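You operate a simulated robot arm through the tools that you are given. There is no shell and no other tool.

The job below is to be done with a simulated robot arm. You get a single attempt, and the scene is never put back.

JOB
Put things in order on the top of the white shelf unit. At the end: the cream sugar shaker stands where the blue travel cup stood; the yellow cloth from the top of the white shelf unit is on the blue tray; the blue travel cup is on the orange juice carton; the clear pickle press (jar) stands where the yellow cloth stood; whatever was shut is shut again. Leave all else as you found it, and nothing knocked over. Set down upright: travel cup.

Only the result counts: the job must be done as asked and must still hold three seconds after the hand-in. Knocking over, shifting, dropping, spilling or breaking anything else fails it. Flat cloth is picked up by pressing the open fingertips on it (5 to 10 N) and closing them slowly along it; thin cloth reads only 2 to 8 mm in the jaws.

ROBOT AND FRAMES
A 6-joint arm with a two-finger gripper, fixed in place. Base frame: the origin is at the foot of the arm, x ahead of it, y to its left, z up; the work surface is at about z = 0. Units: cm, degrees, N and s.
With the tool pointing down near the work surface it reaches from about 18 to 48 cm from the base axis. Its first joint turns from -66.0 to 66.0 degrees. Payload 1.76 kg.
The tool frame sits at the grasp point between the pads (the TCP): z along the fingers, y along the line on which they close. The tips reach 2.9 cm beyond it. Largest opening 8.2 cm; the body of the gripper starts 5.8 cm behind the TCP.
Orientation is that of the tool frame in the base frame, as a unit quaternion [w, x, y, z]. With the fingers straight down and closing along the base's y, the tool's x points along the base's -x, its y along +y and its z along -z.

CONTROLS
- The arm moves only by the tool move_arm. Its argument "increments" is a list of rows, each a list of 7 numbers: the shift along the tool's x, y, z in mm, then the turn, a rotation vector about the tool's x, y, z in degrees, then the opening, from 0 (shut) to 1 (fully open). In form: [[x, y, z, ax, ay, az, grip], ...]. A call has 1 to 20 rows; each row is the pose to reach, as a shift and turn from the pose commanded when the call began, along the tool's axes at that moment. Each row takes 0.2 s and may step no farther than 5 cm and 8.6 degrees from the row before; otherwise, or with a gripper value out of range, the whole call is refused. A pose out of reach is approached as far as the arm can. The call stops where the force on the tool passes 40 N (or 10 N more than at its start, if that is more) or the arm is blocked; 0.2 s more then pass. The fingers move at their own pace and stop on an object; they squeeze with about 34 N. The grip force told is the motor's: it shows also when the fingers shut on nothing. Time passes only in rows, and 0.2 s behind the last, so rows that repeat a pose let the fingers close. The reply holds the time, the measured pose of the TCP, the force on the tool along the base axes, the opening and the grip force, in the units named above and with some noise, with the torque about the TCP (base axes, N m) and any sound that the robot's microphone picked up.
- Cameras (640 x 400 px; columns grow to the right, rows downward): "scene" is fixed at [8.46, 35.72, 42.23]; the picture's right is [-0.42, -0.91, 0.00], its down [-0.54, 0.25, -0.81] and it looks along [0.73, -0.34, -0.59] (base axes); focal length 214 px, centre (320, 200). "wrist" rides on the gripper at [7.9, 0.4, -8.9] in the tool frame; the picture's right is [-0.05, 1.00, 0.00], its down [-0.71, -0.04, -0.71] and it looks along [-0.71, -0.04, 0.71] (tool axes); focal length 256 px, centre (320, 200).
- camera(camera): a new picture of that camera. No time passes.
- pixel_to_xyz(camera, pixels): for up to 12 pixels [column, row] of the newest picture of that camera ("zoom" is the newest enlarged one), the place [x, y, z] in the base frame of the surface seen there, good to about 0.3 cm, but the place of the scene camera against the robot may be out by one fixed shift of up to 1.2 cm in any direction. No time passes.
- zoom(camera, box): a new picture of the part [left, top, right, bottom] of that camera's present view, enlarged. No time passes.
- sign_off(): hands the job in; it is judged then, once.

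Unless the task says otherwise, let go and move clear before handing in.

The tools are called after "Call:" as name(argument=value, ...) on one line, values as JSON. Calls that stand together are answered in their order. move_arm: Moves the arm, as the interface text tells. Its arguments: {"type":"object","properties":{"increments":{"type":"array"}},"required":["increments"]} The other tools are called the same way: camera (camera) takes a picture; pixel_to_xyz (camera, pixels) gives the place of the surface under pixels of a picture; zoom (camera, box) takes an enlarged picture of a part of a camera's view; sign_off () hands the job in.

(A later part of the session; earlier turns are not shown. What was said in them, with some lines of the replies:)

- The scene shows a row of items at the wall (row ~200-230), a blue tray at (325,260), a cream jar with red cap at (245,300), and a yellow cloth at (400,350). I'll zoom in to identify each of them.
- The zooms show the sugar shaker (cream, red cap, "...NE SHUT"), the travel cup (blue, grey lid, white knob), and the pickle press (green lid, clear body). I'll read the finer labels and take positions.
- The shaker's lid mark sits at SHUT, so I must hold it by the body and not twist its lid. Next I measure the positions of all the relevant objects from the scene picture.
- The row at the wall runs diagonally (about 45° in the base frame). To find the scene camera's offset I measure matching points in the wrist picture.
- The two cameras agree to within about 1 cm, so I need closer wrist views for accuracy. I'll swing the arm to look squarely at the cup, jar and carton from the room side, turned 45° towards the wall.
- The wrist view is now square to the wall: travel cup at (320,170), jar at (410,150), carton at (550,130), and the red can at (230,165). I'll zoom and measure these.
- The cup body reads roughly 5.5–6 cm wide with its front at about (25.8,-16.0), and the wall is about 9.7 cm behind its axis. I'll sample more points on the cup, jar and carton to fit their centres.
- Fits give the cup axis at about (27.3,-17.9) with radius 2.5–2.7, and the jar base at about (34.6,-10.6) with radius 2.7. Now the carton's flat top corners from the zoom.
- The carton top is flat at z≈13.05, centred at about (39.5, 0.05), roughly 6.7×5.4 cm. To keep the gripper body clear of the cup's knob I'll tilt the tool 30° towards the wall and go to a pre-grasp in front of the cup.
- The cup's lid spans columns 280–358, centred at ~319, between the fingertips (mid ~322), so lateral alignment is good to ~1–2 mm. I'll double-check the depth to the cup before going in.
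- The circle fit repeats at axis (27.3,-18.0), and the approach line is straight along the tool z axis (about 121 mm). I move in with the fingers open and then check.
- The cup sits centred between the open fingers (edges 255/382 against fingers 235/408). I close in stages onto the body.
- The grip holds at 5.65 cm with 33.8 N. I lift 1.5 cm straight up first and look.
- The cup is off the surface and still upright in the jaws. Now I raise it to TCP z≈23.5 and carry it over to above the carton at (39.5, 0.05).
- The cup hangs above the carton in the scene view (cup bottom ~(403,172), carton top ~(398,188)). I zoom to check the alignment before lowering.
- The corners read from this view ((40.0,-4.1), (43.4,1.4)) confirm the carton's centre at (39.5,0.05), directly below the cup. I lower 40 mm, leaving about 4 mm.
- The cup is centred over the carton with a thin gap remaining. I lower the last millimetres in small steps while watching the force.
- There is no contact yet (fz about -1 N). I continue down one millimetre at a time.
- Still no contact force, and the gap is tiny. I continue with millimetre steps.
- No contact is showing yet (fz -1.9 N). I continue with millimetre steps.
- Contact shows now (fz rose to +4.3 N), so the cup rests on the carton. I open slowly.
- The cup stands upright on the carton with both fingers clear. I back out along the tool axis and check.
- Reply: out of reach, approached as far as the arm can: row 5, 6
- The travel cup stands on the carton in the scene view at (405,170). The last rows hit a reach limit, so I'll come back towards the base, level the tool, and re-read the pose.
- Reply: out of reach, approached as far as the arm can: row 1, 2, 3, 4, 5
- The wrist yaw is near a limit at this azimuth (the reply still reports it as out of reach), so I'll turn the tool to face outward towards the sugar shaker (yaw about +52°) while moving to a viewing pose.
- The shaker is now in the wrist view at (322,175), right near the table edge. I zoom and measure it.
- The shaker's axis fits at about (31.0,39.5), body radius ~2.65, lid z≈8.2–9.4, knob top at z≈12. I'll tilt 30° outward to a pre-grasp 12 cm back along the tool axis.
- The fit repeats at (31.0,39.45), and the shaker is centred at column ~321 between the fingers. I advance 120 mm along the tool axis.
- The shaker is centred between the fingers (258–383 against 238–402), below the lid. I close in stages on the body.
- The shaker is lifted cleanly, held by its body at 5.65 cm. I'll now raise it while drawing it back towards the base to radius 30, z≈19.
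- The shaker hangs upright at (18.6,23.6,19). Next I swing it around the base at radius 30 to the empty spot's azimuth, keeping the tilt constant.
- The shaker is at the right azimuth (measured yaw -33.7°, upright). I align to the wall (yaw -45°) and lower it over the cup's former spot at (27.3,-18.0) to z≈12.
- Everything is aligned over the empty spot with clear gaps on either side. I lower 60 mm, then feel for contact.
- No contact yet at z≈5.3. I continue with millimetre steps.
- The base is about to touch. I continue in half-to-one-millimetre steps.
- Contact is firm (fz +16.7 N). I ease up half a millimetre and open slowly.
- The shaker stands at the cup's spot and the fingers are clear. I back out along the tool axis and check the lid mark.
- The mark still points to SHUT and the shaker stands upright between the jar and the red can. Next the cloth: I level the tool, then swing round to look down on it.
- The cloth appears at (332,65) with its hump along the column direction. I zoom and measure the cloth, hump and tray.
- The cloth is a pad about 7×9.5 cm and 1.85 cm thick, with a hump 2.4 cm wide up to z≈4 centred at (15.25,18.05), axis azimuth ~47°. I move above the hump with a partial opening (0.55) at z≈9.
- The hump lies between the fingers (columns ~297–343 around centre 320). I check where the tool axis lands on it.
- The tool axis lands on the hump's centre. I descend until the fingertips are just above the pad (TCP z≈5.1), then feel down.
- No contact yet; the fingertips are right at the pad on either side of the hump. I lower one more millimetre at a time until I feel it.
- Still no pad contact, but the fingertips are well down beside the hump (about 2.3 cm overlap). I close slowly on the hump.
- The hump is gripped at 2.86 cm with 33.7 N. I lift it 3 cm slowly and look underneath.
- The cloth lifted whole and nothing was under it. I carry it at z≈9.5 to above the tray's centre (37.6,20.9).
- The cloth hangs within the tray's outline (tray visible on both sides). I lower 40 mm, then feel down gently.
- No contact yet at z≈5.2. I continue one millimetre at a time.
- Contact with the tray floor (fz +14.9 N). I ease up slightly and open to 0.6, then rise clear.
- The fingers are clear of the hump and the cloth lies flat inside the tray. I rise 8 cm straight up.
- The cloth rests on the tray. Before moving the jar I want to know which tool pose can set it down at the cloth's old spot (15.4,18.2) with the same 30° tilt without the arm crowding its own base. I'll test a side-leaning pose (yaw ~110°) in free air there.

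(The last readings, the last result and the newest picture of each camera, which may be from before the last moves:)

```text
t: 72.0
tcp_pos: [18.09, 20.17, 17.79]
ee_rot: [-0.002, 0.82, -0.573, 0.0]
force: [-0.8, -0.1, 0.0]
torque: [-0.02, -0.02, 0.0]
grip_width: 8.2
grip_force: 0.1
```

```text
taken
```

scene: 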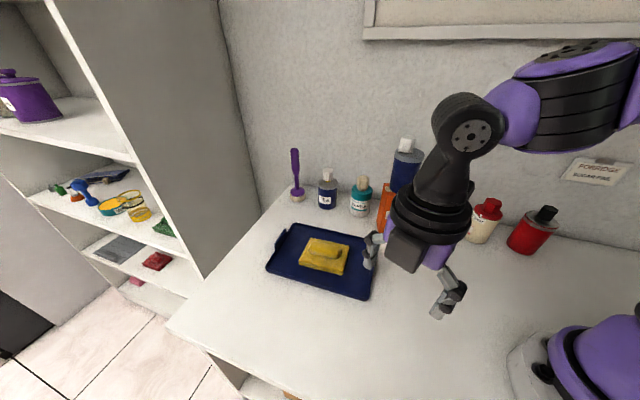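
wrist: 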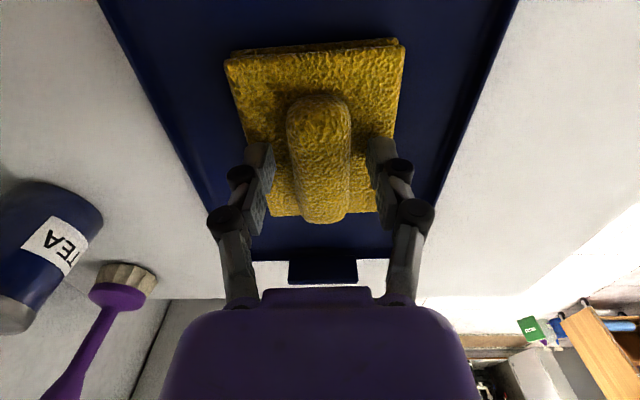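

Yaw 110° is reachable. I now tilt 30° and come over the spot at z≈12, still empty-handed.

Call:
move_arm(increments=[[1.9, 6.3, 11.7, 0, -6, 0, 1], [3.7, 12.6, 23.4, 0, -12, 0, 1], [5.6, 19, 35.1, 0, -18, 0, 1], [7.4, 25.3, 46.8, 0, -24, 0, 1], [9.3, 31.6, 58.5, 0, -30, 0, 1], [9.3, 31.6, 58.5, 0, -30, 0, 1]])

Call:
camera(camera="scene")

Call:
camera(camera="wrist")

```text
t: 73.4
tcp_pos: [15.39, 18.09, 11.98]
ee_rot: [-0.15, 0.791, -0.554, -0.212]
force: [-0.2, 0.2, -0.8]
torque: [0.02, 0.0, 0.02]
grip_width: 8.21
grip_force: 0.1
```

```text
taken
```

scene: 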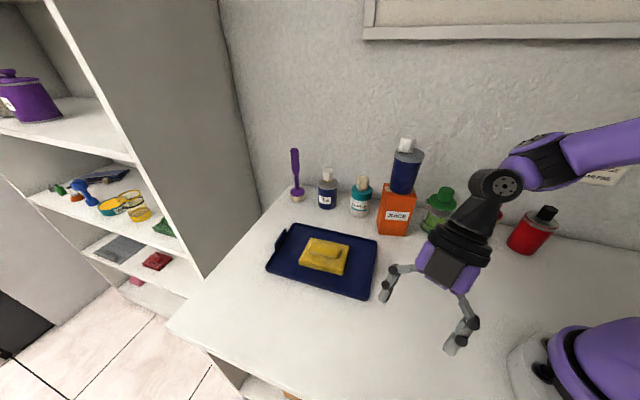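

```text
taken
```

wrist: 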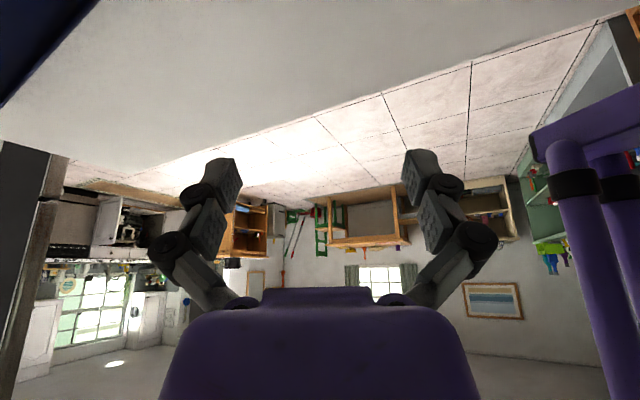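

This pose is reachable. I lower another 7 cm to confirm it also holds at set-down height.

Call:
move_arm(increments=[[8, 0, 13.9, 0, 0, 0, 1], [17, 0, 29.4, 0, 0, 0, 1], [26, 0, 45, 0, 0, 0, 1], [35, 0, 60.6, 0, 0, 0, 1], [35, 0, 60.6, 0, 0, 0, 1]])

Call:
camera(camera="scene")

```text
t: 74.6
tcp_pos: [15.52, 18.25, 4.97]
ee_rot: [-0.15, 0.791, -0.554, -0.212]
force: [0.2, -0.2, 0.1]
torque: [0.02, 0.01, 0.0]
grip_width: 8.2
grip_force: 0.1
```

```text
taken
```

scene: 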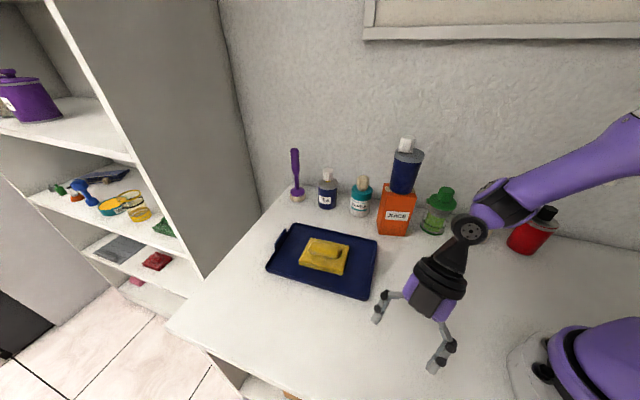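

The pose holds down to z≈5 with clear space all around, so the jar can be set down that way. Now I rise to z≈18 and begin turning back towards the jar, keeping the 30° tilt.

Call:
move_arm(increments=[[-13, 0, -22.5, 0, 0, 0, 1], [-26, 0, -45, 0, 0, 0, 1], [-39, 0, -67.6, 0, 0, 0, 1], [-52, 0, -90.1, 0, 0, 0, 1], [-65, 0, -112.6, 0, 0, 0, 1], [-56.3, -8.1, -117.7, 3.9, 0, 6.75, 1], [-47.5, -16.3, -122.7, 7.8, 0, 13.5, 1], [-38.8, -24.4, -127.8, 11.7, 0, 20.25, 1], [-30, -32.6, -132.8, 15.6, 0, 27, 1], [-21.3, -40.7, -137.9, 19.5, 0, 33.75, 1], [-12.5, -48.8, -142.9, 23.4, 0, 40.5, 1], [-3.8, -57, -148, 27.3, 0, 47.25, 1], [5, -65.1, -153, 31.2, 0, 54, 1], [13.8, -73.3, -158.1, 35.1, 0, 60.75, 1], [22.5, -81.4, -163.1, 39, 0, 67.5, 1], [22.5, -81.4, -163.1, 39, 0, 67.5, 1]])

```text
t: 78.0
tcp_pos: [26.56, 11.42, 18.04]
ee_rot: [0.249, -0.265, 0.929, 0.071]
force: [-0.4, -0.6, -0.1]
torque: [-0.03, 0.03, -0.01]
grip_width: 8.21
grip_force: 0.2
```

The pose is as planned (yaw 31.8°). I finish the turn to face the wall in front of the jar.

Call:
move_arm(increments=[[6.3, -12.5, -3.6, 3.84, 0, 6.65, 1], [12.5, -25, -7.2, 7.68, 0, 13.3, 1], [18.8, -37.5, -10.8, 11.52, 0, 19.95, 1], [25, -50, -14.4, 15.36, 0, 26.6, 1], [31.3, -62.5, -18.1, 19.2, 0, 33.25, 1], [37.6, -74.9, -21.7, 23.04, 0, 39.9, 1], [43.8, -87.4, -25.3, 26.88, 0, 46.55, 1], [50.1, -99.9, -28.9, 30.72, 0, 53.2, 1], [56.3, -112.4, -32.5, 34.56, 0, 59.85, 1], [62.6, -124.9, -36.1, 38.4, 0, 66.5, 1], [62.6, -124.9, -36.1, 38.4, 0, 66.5, 1]])

Call:
camera(camera="wrist")

Call:
camera(camera="scene")

```text
t: 80.4
tcp_pos: [27.03, -3.11, 17.91]
ee_rot: [0.239, 0.37, 0.892, -0.099]
force: [-0.7, -0.3, -0.4]
torque: [0.03, -0.03, 0.01]
grip_width: 8.19
grip_force: 0.0
```

```text
taken
```

wrist: 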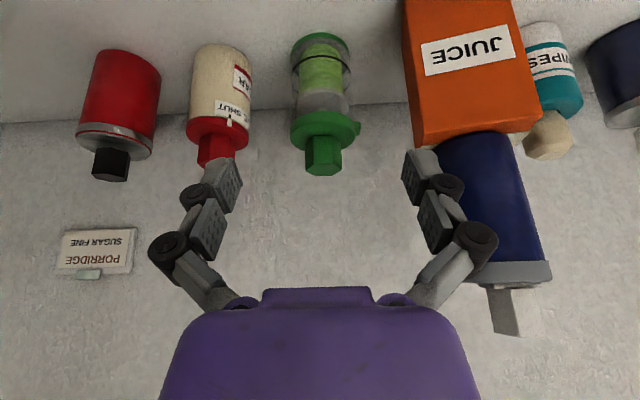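

```text
taken
```

scene: 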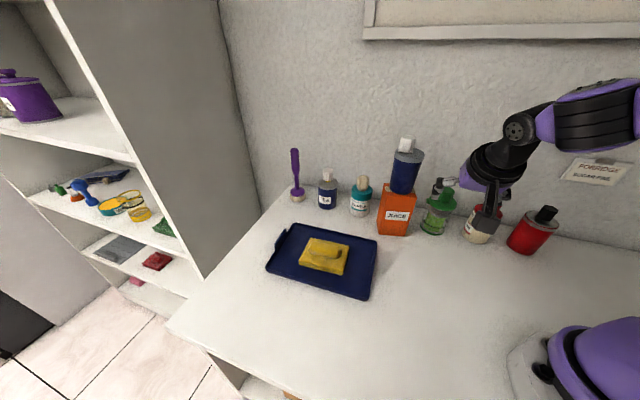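

The jar is at (325,95) in the wrist view, with the carton and cup well to the right. I zoom and measure the jar's body.

Call:
zoom(camera="wrist", box=[260, 15, 400, 185])

Call:
pixel_to_xyz(camera="wrist", pixels=[[293, 130], [300, 128], [310, 125], [320, 123], [330, 122], [340, 120], [350, 120], [357, 122], [324, 172], [300, 112], [345, 110], [322, 114]])

Call:
pixel_to_xyz(camera="wrist", pixels=[[297, 100], [303, 100], [310, 100], [320, 100], [330, 100], [340, 100], [347, 100], [294, 48], [300, 40], [320, 33], [340, 37], [349, 48]])

```text
2.35 times, centred on (330, 100) of wrist
```

zoom: 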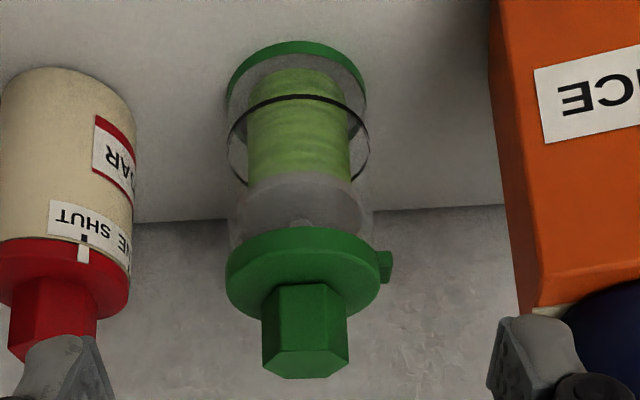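

```text
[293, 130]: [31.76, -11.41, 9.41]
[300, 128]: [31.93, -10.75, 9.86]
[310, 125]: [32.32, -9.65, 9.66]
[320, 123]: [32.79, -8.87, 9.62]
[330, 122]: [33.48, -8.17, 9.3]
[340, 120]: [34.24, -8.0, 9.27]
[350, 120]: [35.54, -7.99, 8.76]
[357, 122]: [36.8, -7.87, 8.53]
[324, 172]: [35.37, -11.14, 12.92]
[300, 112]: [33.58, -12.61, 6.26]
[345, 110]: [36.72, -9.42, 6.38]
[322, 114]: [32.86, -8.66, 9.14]
```

```text
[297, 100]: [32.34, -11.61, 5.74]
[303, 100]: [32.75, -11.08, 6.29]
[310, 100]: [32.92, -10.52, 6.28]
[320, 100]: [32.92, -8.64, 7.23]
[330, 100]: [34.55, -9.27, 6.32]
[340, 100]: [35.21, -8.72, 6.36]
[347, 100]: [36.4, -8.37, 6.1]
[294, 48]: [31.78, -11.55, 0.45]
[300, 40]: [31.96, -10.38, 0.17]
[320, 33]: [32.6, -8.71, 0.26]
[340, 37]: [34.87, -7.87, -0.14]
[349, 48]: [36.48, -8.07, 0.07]
```

The jar's axis fits at (34.62,-10.67) with radius about 2.8, lid underside near z≈8.5–9, and knob top ≤12.9. I go to a pre-grasp 12 cm out on the tool axis and verify.

Call:
move_arm(increments=[[-10, 0.1, 14, 0, 0, 0, 1], [-20, 0.2, 28, 0, 0, 0, 1], [-30.2, 0.2, 41.9, 0, 0, 0, 1], [-30.2, 0.2, 41.9, 0, 0, 0, 1]])

Call:
camera(camera="wrist")

Call:
pixel_to_xyz(camera="wrist", pixels=[[284, 105], [295, 98], [305, 94], [320, 91], [335, 91], [350, 96], [360, 104], [322, 75], [300, 75], [345, 75], [322, 150], [325, 130]])

Call:
zoom(camera="scene", box=[370, 130, 520, 250])

```text
t: 81.4
tcp_pos: [30.4, -6.29, 15.81]
ee_rot: [0.239, 0.367, 0.893, -0.098]
force: [0.2, -0.4, -0.1]
torque: [0.03, 0.01, -0.01]
grip_width: 8.19
grip_force: 0.1
```

```text
taken
```

wrist: 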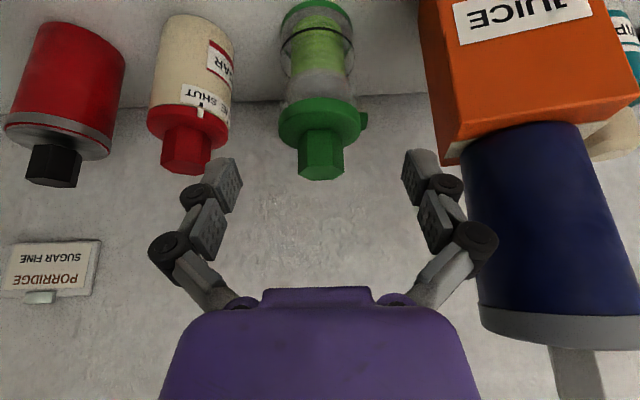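

```text
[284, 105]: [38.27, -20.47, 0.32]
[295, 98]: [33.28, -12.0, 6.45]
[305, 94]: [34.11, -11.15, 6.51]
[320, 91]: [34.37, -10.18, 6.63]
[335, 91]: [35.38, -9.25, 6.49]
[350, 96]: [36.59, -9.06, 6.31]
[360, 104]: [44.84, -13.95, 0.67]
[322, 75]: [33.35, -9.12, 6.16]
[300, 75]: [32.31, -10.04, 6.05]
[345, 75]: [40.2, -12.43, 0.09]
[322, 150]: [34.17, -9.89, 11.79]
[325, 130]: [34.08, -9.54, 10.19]
```

```text
3.33 times, centred on (445, 190) of scene
```

zoom: 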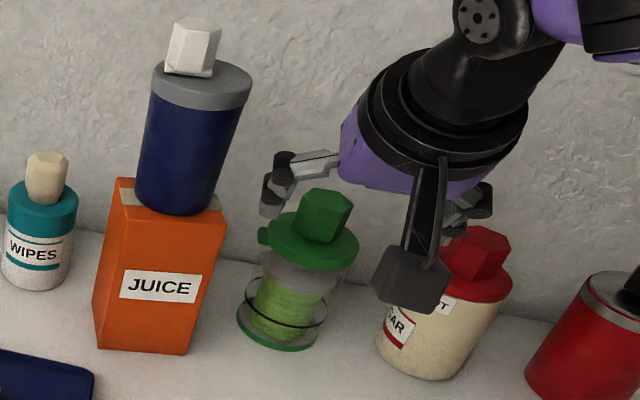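

The jar's lid is centred at column ~320 between the fingers, with the carton and shaker well clear. I advance 120 mm along the tool axis.

Call:
move_arm(increments=[[0, 0, 20, 0, 0, 0, 1], [0, 0, 40, 0, 0, 0, 1], [0, 0, 60, 0, 0, 0, 1], [0, 0, 80, 0, 0, 0, 1], [0, 0, 100, 0, 0, 0, 1], [0, 0, 112, 0, 0, 0, 1], [0, 0, 120, 0, 0, 0, 1], [0, 0, 120, 0, 0, 0, 1]])

Call:
camera(camera="wrist")

Call:
zoom(camera="scene", box=[370, 130, 520, 250])

```text
t: 83.2
tcp_pos: [34.78, -10.54, 5.37]
ee_rot: [0.24, 0.369, 0.892, -0.098]
force: [-0.6, 0.6, 0.6]
torque: [-0.02, -0.06, -0.01]
grip_width: 8.21
grip_force: 0.1
```

```text
taken
```

wrist: 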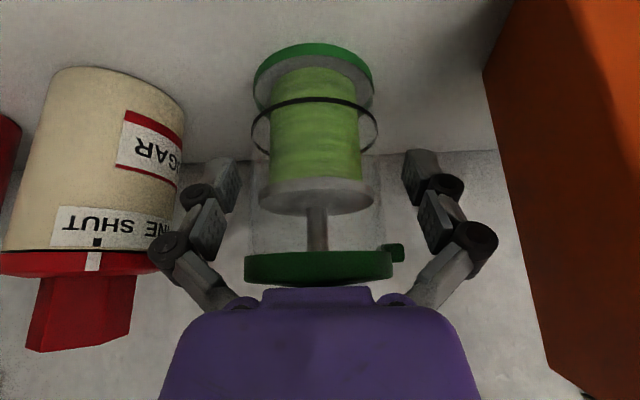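

```text
3.33 times, centred on (445, 190) of scene
```

zoom: 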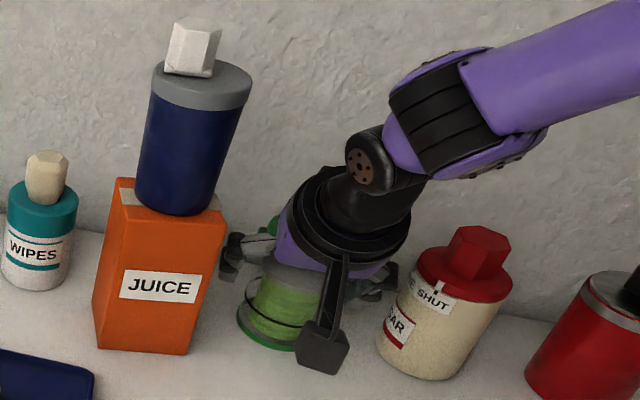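

The jar sits about 2 mm to the left of the fingers' centre (lid 244–393, base 253–372). I shift 2 mm that way and close in stages on the glass body.

Call:
move_arm(increments=[[0, -1, 0, 0, 0, 0, 1], [0, -2, 0, 0, 0, 0, 0.9], [0, -2, 0, 0, 0, 0, 0.8], [0, -2, 0, 0, 0, 0, 0.75], [0, -2, 0, 0, 0, 0, 0.71], [0, -2, 0, 0, 0, 0, 0.68], [0, -2, 0, 0, 0, 0, 0.65], [0, -2, 0, 0, 0, 0, 0.62], [0, -2, 0, 0, 0, 0, 0.58], [0, -2, 0, 0, 0, 0, 0.5], [0, -2, 0, 0, 0, 0, 0.4], [0, -2, 0, 0, 0, 0, 0.4]])

Call:
camera(camera="wrist")

```text
t: 85.8
tcp_pos: [34.63, -10.73, 5.37]
ee_rot: [0.241, 0.368, 0.893, -0.099]
force: [0.6, -0.3, 7.9]
torque: [-0.04, -0.04, 0.02]
grip_width: 6.08
grip_force: 34.1
```

```text
taken
```

wrist: 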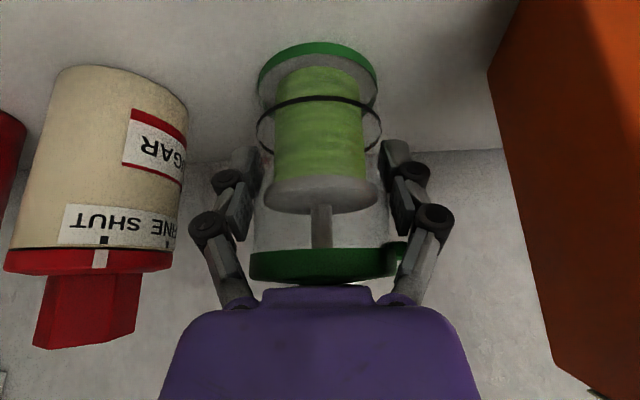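

The grip holds at 6.08 cm with 34 N. I lift 1.5 cm and check that the whole jar comes up.

Call:
move_arm(increments=[[-1, 0, -1.7, 0, 0, 0, 0.4], [-2.5, 0, -4.3, 0, 0, 0, 0.4], [-5, 0, -8.7, 0, 0, 0, 0.4], [-7.5, 0, -13, 0, 0, 0, 0.4], [-7.5, 0, -13, 0, 0, 0, 0.4]])

Call:
camera(camera="wrist")

Call:
zoom(camera="scene", box=[370, 130, 520, 250])

```text
t: 87.0
tcp_pos: [34.6, -10.73, 6.92]
ee_rot: [0.24, 0.368, 0.893, -0.098]
force: [0.4, -0.2, -0.4]
torque: [0.0, -0.01, -0.01]
grip_width: 6.07
grip_force: 33.8
```

```text
taken
```

wrist: 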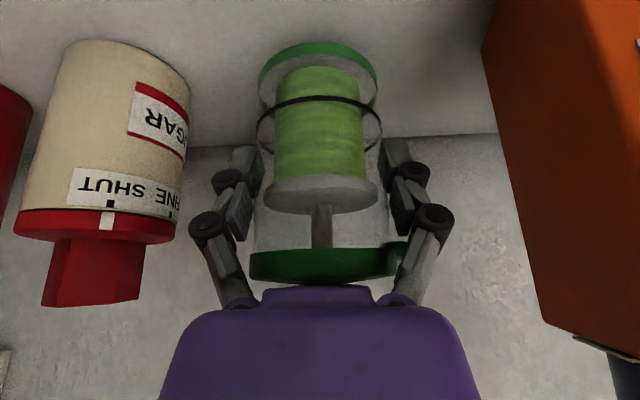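

```text
3.33 times, centred on (445, 190) of scene
```

zoom: 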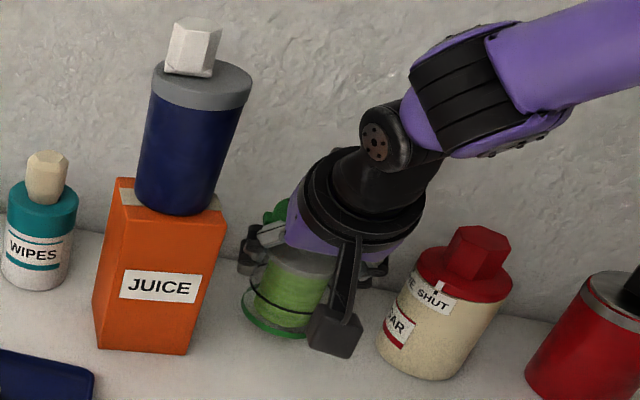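

The jar came up whole and upright. I draw it back and up along the approach line, then turn it away from the wall at z≈19.

Call:
move_arm(increments=[[5.5, 0.1, -26.4, 0, 0, 0, 0.4], [11.1, 0.2, -52.8, 0, 0, 0, 0.4], [16.6, 0.3, -79.2, 0, 0, 0, 0.4], [22.2, 0.5, -105.6, 0, 0, 0, 0.4], [27.7, 0.6, -132, 0, 0, 0, 0.4], [33.3, 0.7, -158.4, 0, 0, 0, 0.4], [42.5, 10.6, -163.7, -3.84, 0, -6.65, 0.4], [51.7, 20.5, -169, -7.68, 0, -13.3, 0.4], [60.8, 30.4, -174.3, -11.52, 0, -19.95, 0.4], [70, 40.3, -179.6, -15.36, 0, -26.6, 0.4], [79.2, 50.2, -184.9, -19.2, 0, -33.25, 0.4], [88.4, 60.1, -190.2, -23.04, 0, -39.9, 0.4], [97.6, 70, -195.5, -26.88, 0, -46.55, 0.4], [106.7, 79.9, -200.8, -30.72, 0, -53.2, 0.4], [115.9, 89.8, -206.1, -34.56, 0, -59.85, 0.4], [125.1, 99.7, -211.4, -38.4, 0, -66.5, 0.4], [125.1, 99.7, -211.4, -38.4, 0, -66.5, 0.4]])

Call:
camera(camera="scene")

Call:
camera(camera="wrist")

```text
t: 90.6
tcp_pos: [26.39, 11.42, 19.08]
ee_rot: [0.25, -0.267, 0.928, 0.072]
force: [-0.4, 0.5, -1.1]
torque: [-0.03, 0.03, 0.0]
grip_width: 6.08
grip_force: 34.3
```

```text
taken
```

scene: 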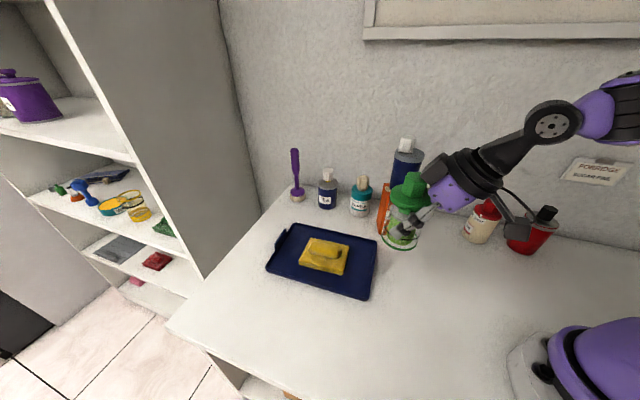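

```text
taken
```

wrist: 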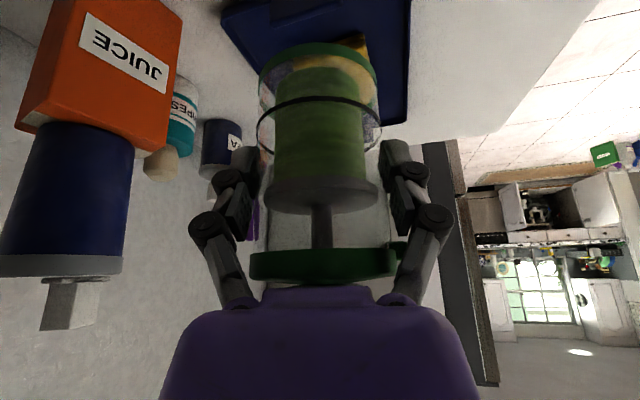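

The jar is safely clear, upright, at (26.4,11.4,19.1). I complete the turn to the side-leaning pose over the cloth's old spot.

Call:
move_arm(increments=[[4.9, 11.5, -2.9, -3.9, 0, -6.75, 0.4], [9.9, 23.1, -5.7, -7.8, 0, -13.5, 0.4], [14.8, 34.6, -8.6, -11.7, 0, -20.25, 0.4], [19.7, 46.1, -11.4, -15.6, 0, -27, 0.4], [24.7, 57.7, -14.3, -19.5, 0, -33.75, 0.4], [29.6, 69.2, -17.1, -23.4, 0, -40.5, 0.4], [34.5, 80.7, -20, -27.3, 0, -47.25, 0.4], [39.4, 92.2, -22.8, -31.2, 0, -54, 0.4], [44.4, 103.8, -25.7, -35.1, 0, -60.75, 0.4], [49.3, 115.3, -28.5, -39, 0, -67.5, 0.4], [49.3, 115.3, -28.5, -39, 0, -67.5, 0.4]])

Call:
camera(camera="scene")

```text
t: 93.0
tcp_pos: [15.4, 18.28, 18.98]
ee_rot: [-0.148, 0.792, -0.553, -0.212]
force: [1.2, 0.9, -1.2]
torque: [0.0, 0.0, 0.02]
grip_width: 6.1
grip_force: 33.9
```

```text
taken
```

scene: 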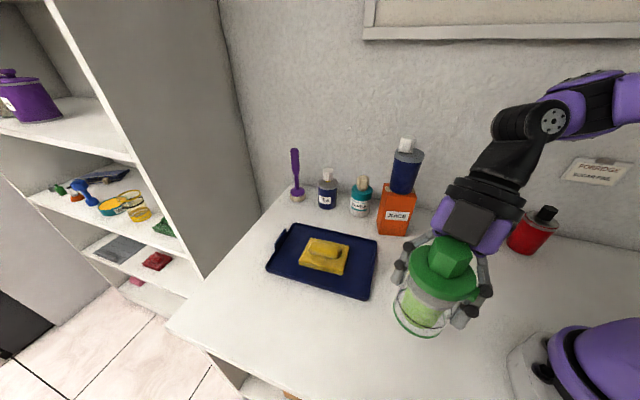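

The jar hangs over the old cloth spot at (15.4,18.3). I lower 128 mm to just above the surface.

Call:
move_arm(increments=[[11, 0, 19, 0, 0, 0, 0.4], [23, 0, 39.8, 0, 0, 0, 0.4], [35, 0, 60.6, 0, 0, 0, 0.4], [46, 0, 79.7, 0, 0, 0, 0.4], [55, 0, 95.3, 0, 0, 0, 0.4], [61, 0, 105.7, 0, 0, 0, 0.4], [64, 0, 110.9, 0, 0, 0, 0.4], [64, 0, 110.9, 0, 0, 0, 0.4]])

Call:
camera(camera="wrist")

Call:
zoom(camera="scene", box=[350, 230, 530, 390])

```text
t: 94.8
tcp_pos: [15.48, 18.22, 6.17]
ee_rot: [-0.149, 0.791, -0.554, -0.212]
force: [0.2, -0.8, -1.2]
torque: [-0.01, -0.04, 0.06]
grip_width: 6.08
grip_force: 33.8
```

```text
taken
```

wrist: 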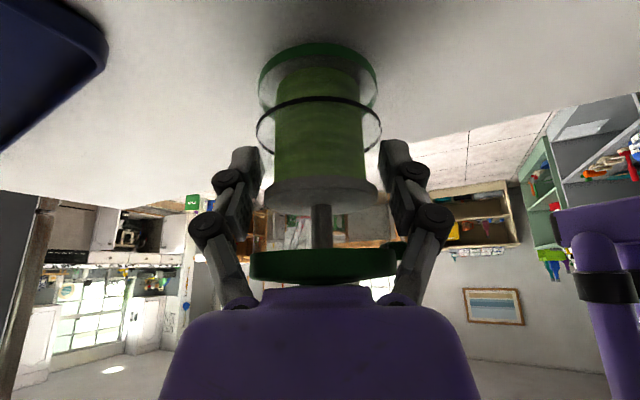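

```text
2.50 times, centred on (440, 310) of scene
```

zoom: 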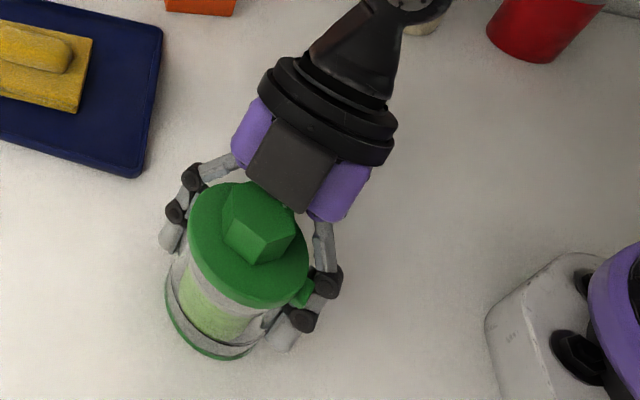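

About 7 mm remain. I lower 4 mm, then millimetre by millimetre.

Call:
move_arm(increments=[[1, 0, 1.73, 0, 0, 0, 0.4], [2, 0, 3.46, 0, 0, 0, 0.4], [2, 0, 3.46, 0, 0, 0, 0.4]])

Call:
move_arm(increments=[[0.25, 0, 0.43, 0, 0, 0, 0.4], [0.5, 0, 0.87, 0, 0, 0, 0.4], [0.5, 0, 0.87, 0, 0, 0, 0.4]])

Call:
move_arm(increments=[[0.25, 0, 0.43, 0, 0, 0, 0.4], [0.5, 0, 0.87, 0, 0, 0, 0.4], [0.5, 0, 0.87, 0, 0, 0, 0.4]])

```text
t: 95.6
tcp_pos: [15.46, 18.25, 5.76]
ee_rot: [-0.149, 0.791, -0.554, -0.212]
force: [0.0, 0.3, -2.3]
torque: [0.0, -0.01, -0.01]
grip_width: 6.06
grip_force: 33.9
```

```text
t: 96.4
tcp_pos: [15.49, 18.23, 5.77]
ee_rot: [-0.149, 0.791, -0.554, -0.213]
force: [-0.4, -0.3, -1.4]
torque: [0.02, 0.01, 0.03]
grip_width: 6.06
grip_force: 33.3
```

```text
t: 97.2
tcp_pos: [15.55, 18.35, 5.64]
ee_rot: [-0.15, 0.791, -0.555, -0.212]
force: [-0.5, -0.2, -1.1]
torque: [-0.01, 0.01, -0.01]
grip_width: 6.11
grip_force: 34.0
```

No contact yet at z≈5.6. I continue in millimetre steps.

Call:
move_arm(increments=[[0.25, 0, 0.43, 0, 0, 0, 0.4], [0.5, 0, 0.87, 0, 0, 0, 0.4], [0.5, 0, 0.87, 0, 0, 0, 0.4]])

Call:
move_arm(increments=[[0.25, 0, 0.43, 0, 0, 0, 0.4], [0.5, 0, 0.87, 0, 0, 0, 0.4], [0.5, 0, 0.87, 0, 0, 0, 0.4]])

```text
t: 98.0
tcp_pos: [15.55, 18.32, 5.54]
ee_rot: [-0.15, 0.791, -0.554, -0.212]
force: [1.1, -0.8, 3.5]
torque: [-0.14, 0.07, 0.04]
grip_width: 6.1
grip_force: 34.0
```

```text
t: 98.8
tcp_pos: [15.57, 18.42, 5.4]
ee_rot: [-0.15, 0.791, -0.553, -0.213]
force: [-1.1, 2.3, 22.7]
torque: [0.26, 0.06, 0.01]
grip_width: 6.11
grip_force: 33.9
```

Contact is firm (fz +22.7 N). I ease up about 0.7 mm and then open slowly.

Call:
move_arm(increments=[[-0.35, 0, -0.6, 0, 0, 0, 0.4], [-0.35, 0, -0.6, 0, 0, 0, 0.4], [-0.35, 0, -0.6, 0, 0, 0, 0.72], [-0.35, 0, -0.6, 0, 0, 0, 0.745], [-0.35, 0, -0.6, 0, 0, 0, 0.76], [-0.35, 0, -0.6, 0, 0, 0, 0.79], [-0.35, 0, -0.6, 0, 0, 0, 0.84], [-0.35, 0, -0.6, 0, 0, 0, 0.92], [-0.35, 0, -0.6, 0, 0, 0, 1], [-0.35, 0, -0.6, 0, 0, 0, 1]])

Call:
camera(camera="wrist")

Call:
zoom(camera="scene", box=[350, 230, 530, 390])

```text
t: 101.0
tcp_pos: [15.48, 18.36, 5.46]
ee_rot: [-0.15, 0.791, -0.554, -0.212]
force: [0.7, 0.4, 0.4]
torque: [-0.02, 0.01, 0.02]
grip_width: 8.2
grip_force: 0.0
```

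```text
taken
```

wrist: 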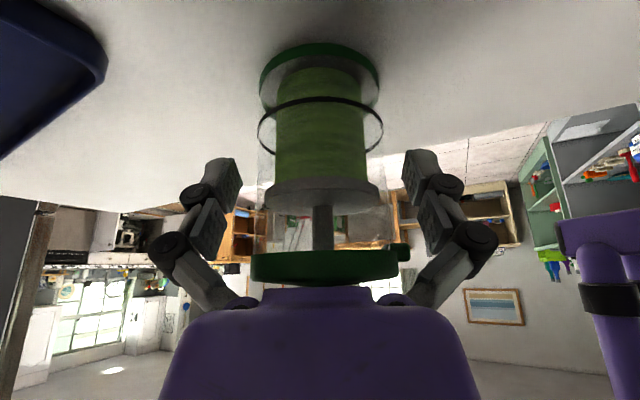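

```text
2.50 times, centred on (440, 310) of scene
```

zoom: 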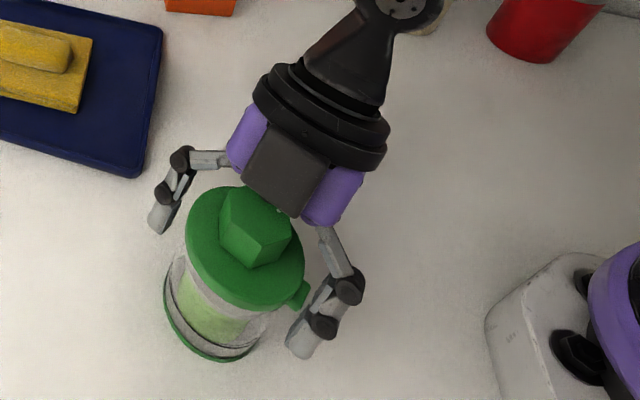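

The jar stands upright and the fingers are clear on both sides. I back out along the tool axis, up and away.

Call:
move_arm(increments=[[0, 0, -10, 0, 0, 0, 1], [0, 0, -25, 0, 0, 0, 1], [0, 0, -50, 0, 0, 0, 1], [0, 0, -75, 0, 0, 0, 1], [0, 0, -100, 0, 0, 0, 1], [0, 0, -120, 0, 0, 0, 1], [0, 0, -120, 0, 0, 0, 1]])

Call:
camera(camera="scene")

Call:
camera(camera="wrist")

```text
t: 102.6
tcp_pos: [17.67, 12.61, 15.93]
ee_rot: [-0.15, 0.791, -0.554, -0.212]
force: [0.7, -0.9, -0.6]
torque: [-0.02, 0.05, -0.01]
grip_width: 8.2
grip_force: 0.2
```

```text
taken
```

scene: 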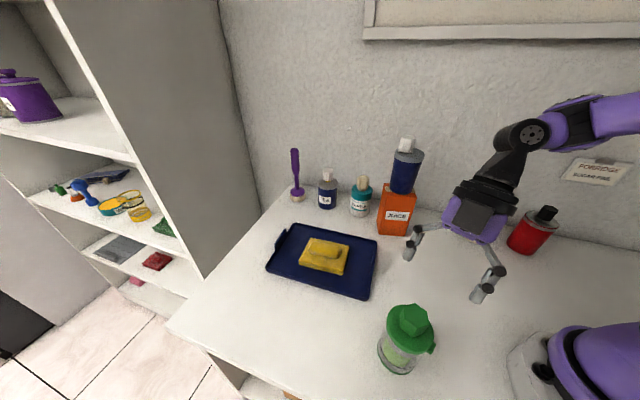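

```text
taken
```

wrist: 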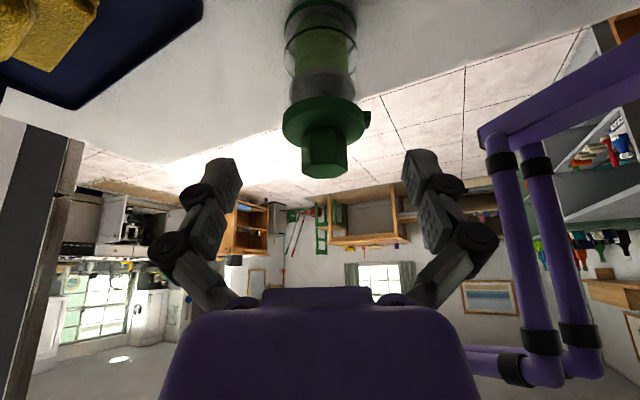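

All four items look placed: the jar at (405,340), cloth on tray, cup on carton. I move the arm up and aside to get an unobstructed check of everything.

Call:
move_arm(increments=[[2.1, -6, -22, 0, 6, 0, 1], [4.2, -12, -44, 0, 12, 0, 1], [6.3, -18, -66, 0, 18, 0, 1], [8.4, -24, -88, 0, 24, 0, 1], [10.5, -29.9, -110, 0, 30, 0, 1], [10.5, -29.9, -110, 0, 30, 0, 1]])

Call:
camera(camera="scene")

Call:
zoom(camera="scene", box=[360, 125, 460, 245])

Call:
zoom(camera="scene", box=[360, 290, 460, 390])

Call:
zoom(camera="scene", box=[255, 205, 395, 305])

Call:
zoom(camera="scene", box=[440, 170, 580, 270])

```text
t: 104.0
tcp_pos: [22.61, 7.5, 24.9]
ee_rot: [0.0, 0.819, -0.573, -0.001]
force: [0.0, -0.4, -0.7]
torque: [0.01, 0.02, -0.03]
grip_width: 8.22
grip_force: 0.0
out of reach, approached as far as the arm can: row 5
```

```text
taken
```

scene: 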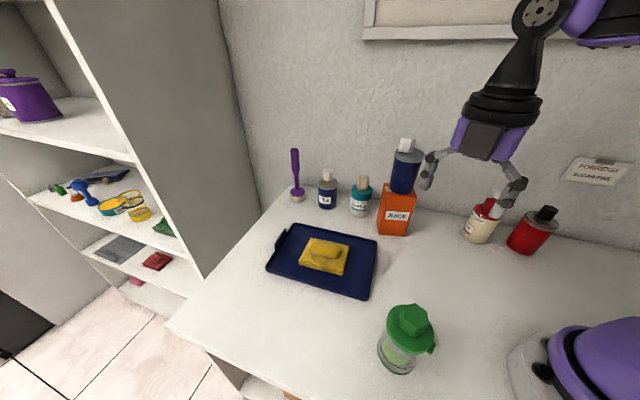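

```text
3.33 times, centred on (410, 185) of scene
```

zoom: 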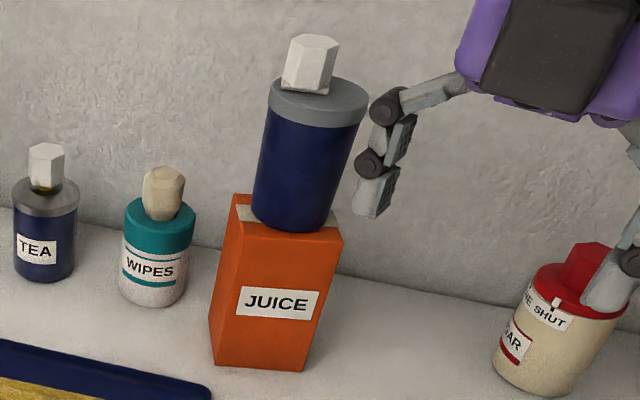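

```text
4.00 times, centred on (410, 340) of scene
```

zoom: 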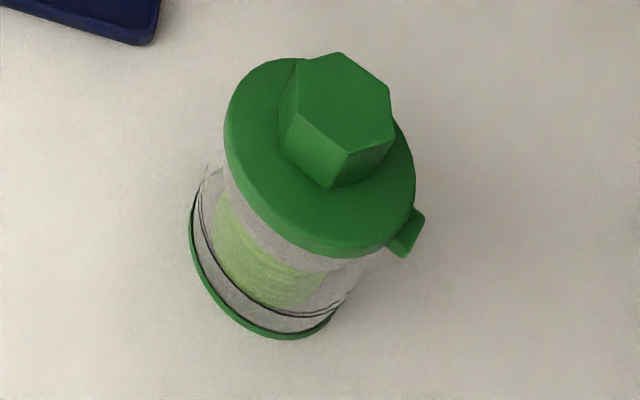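

```text
4.00 times, centred on (325, 255) of scene
```

zoom: 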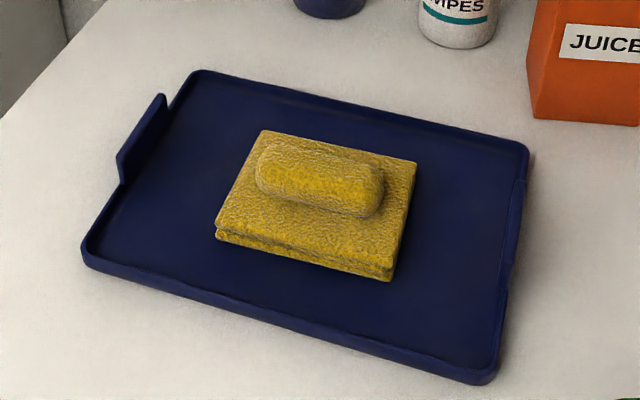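

```text
4.00 times, centred on (510, 220) of scene
```

zoom: 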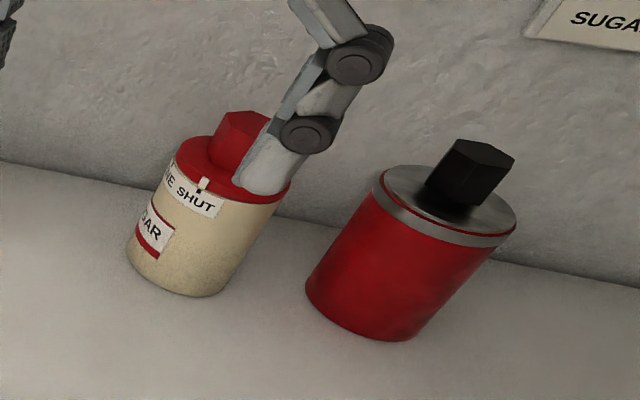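

The final pictures show every item in place. The cup stands upright on the carton (400,175) and the cloth lies flat inside the tray (325,255). The jar is upright at the cloth's old spot (400,345), and the shaker is at the cup's old spot with its mark on SHUT (480,225). The gripper is open and clear and nothing else has moved, so I hand in the job.

Call:
sign_off()

```text
The job is handed in.
```

The job is handed in. In the last pictures everything stood as asked, but I have no verdict back from the judging.

- **Blue travel cup:** it stands upright on the orange juice carton, centred on its flat top.
- **Cream sugar shaker:** it stands where the cup stood, about 10 cm from its neighbours on each side. I held it by the body, and its lid mark still points to SHUT.
- **Yellow cloth:** it lies flat on the blue tray, inside the rim.
- **Clear pickle press:** it stands upright, lid on, where the cloth was, within a few millimetres of the cloth's centre.

I opened nothing, so nothing needed shutting again. I saw no sign that the tray, the carton or anything else had shifted or been knocked over. The gripper was open and clear of everything before I handed in.
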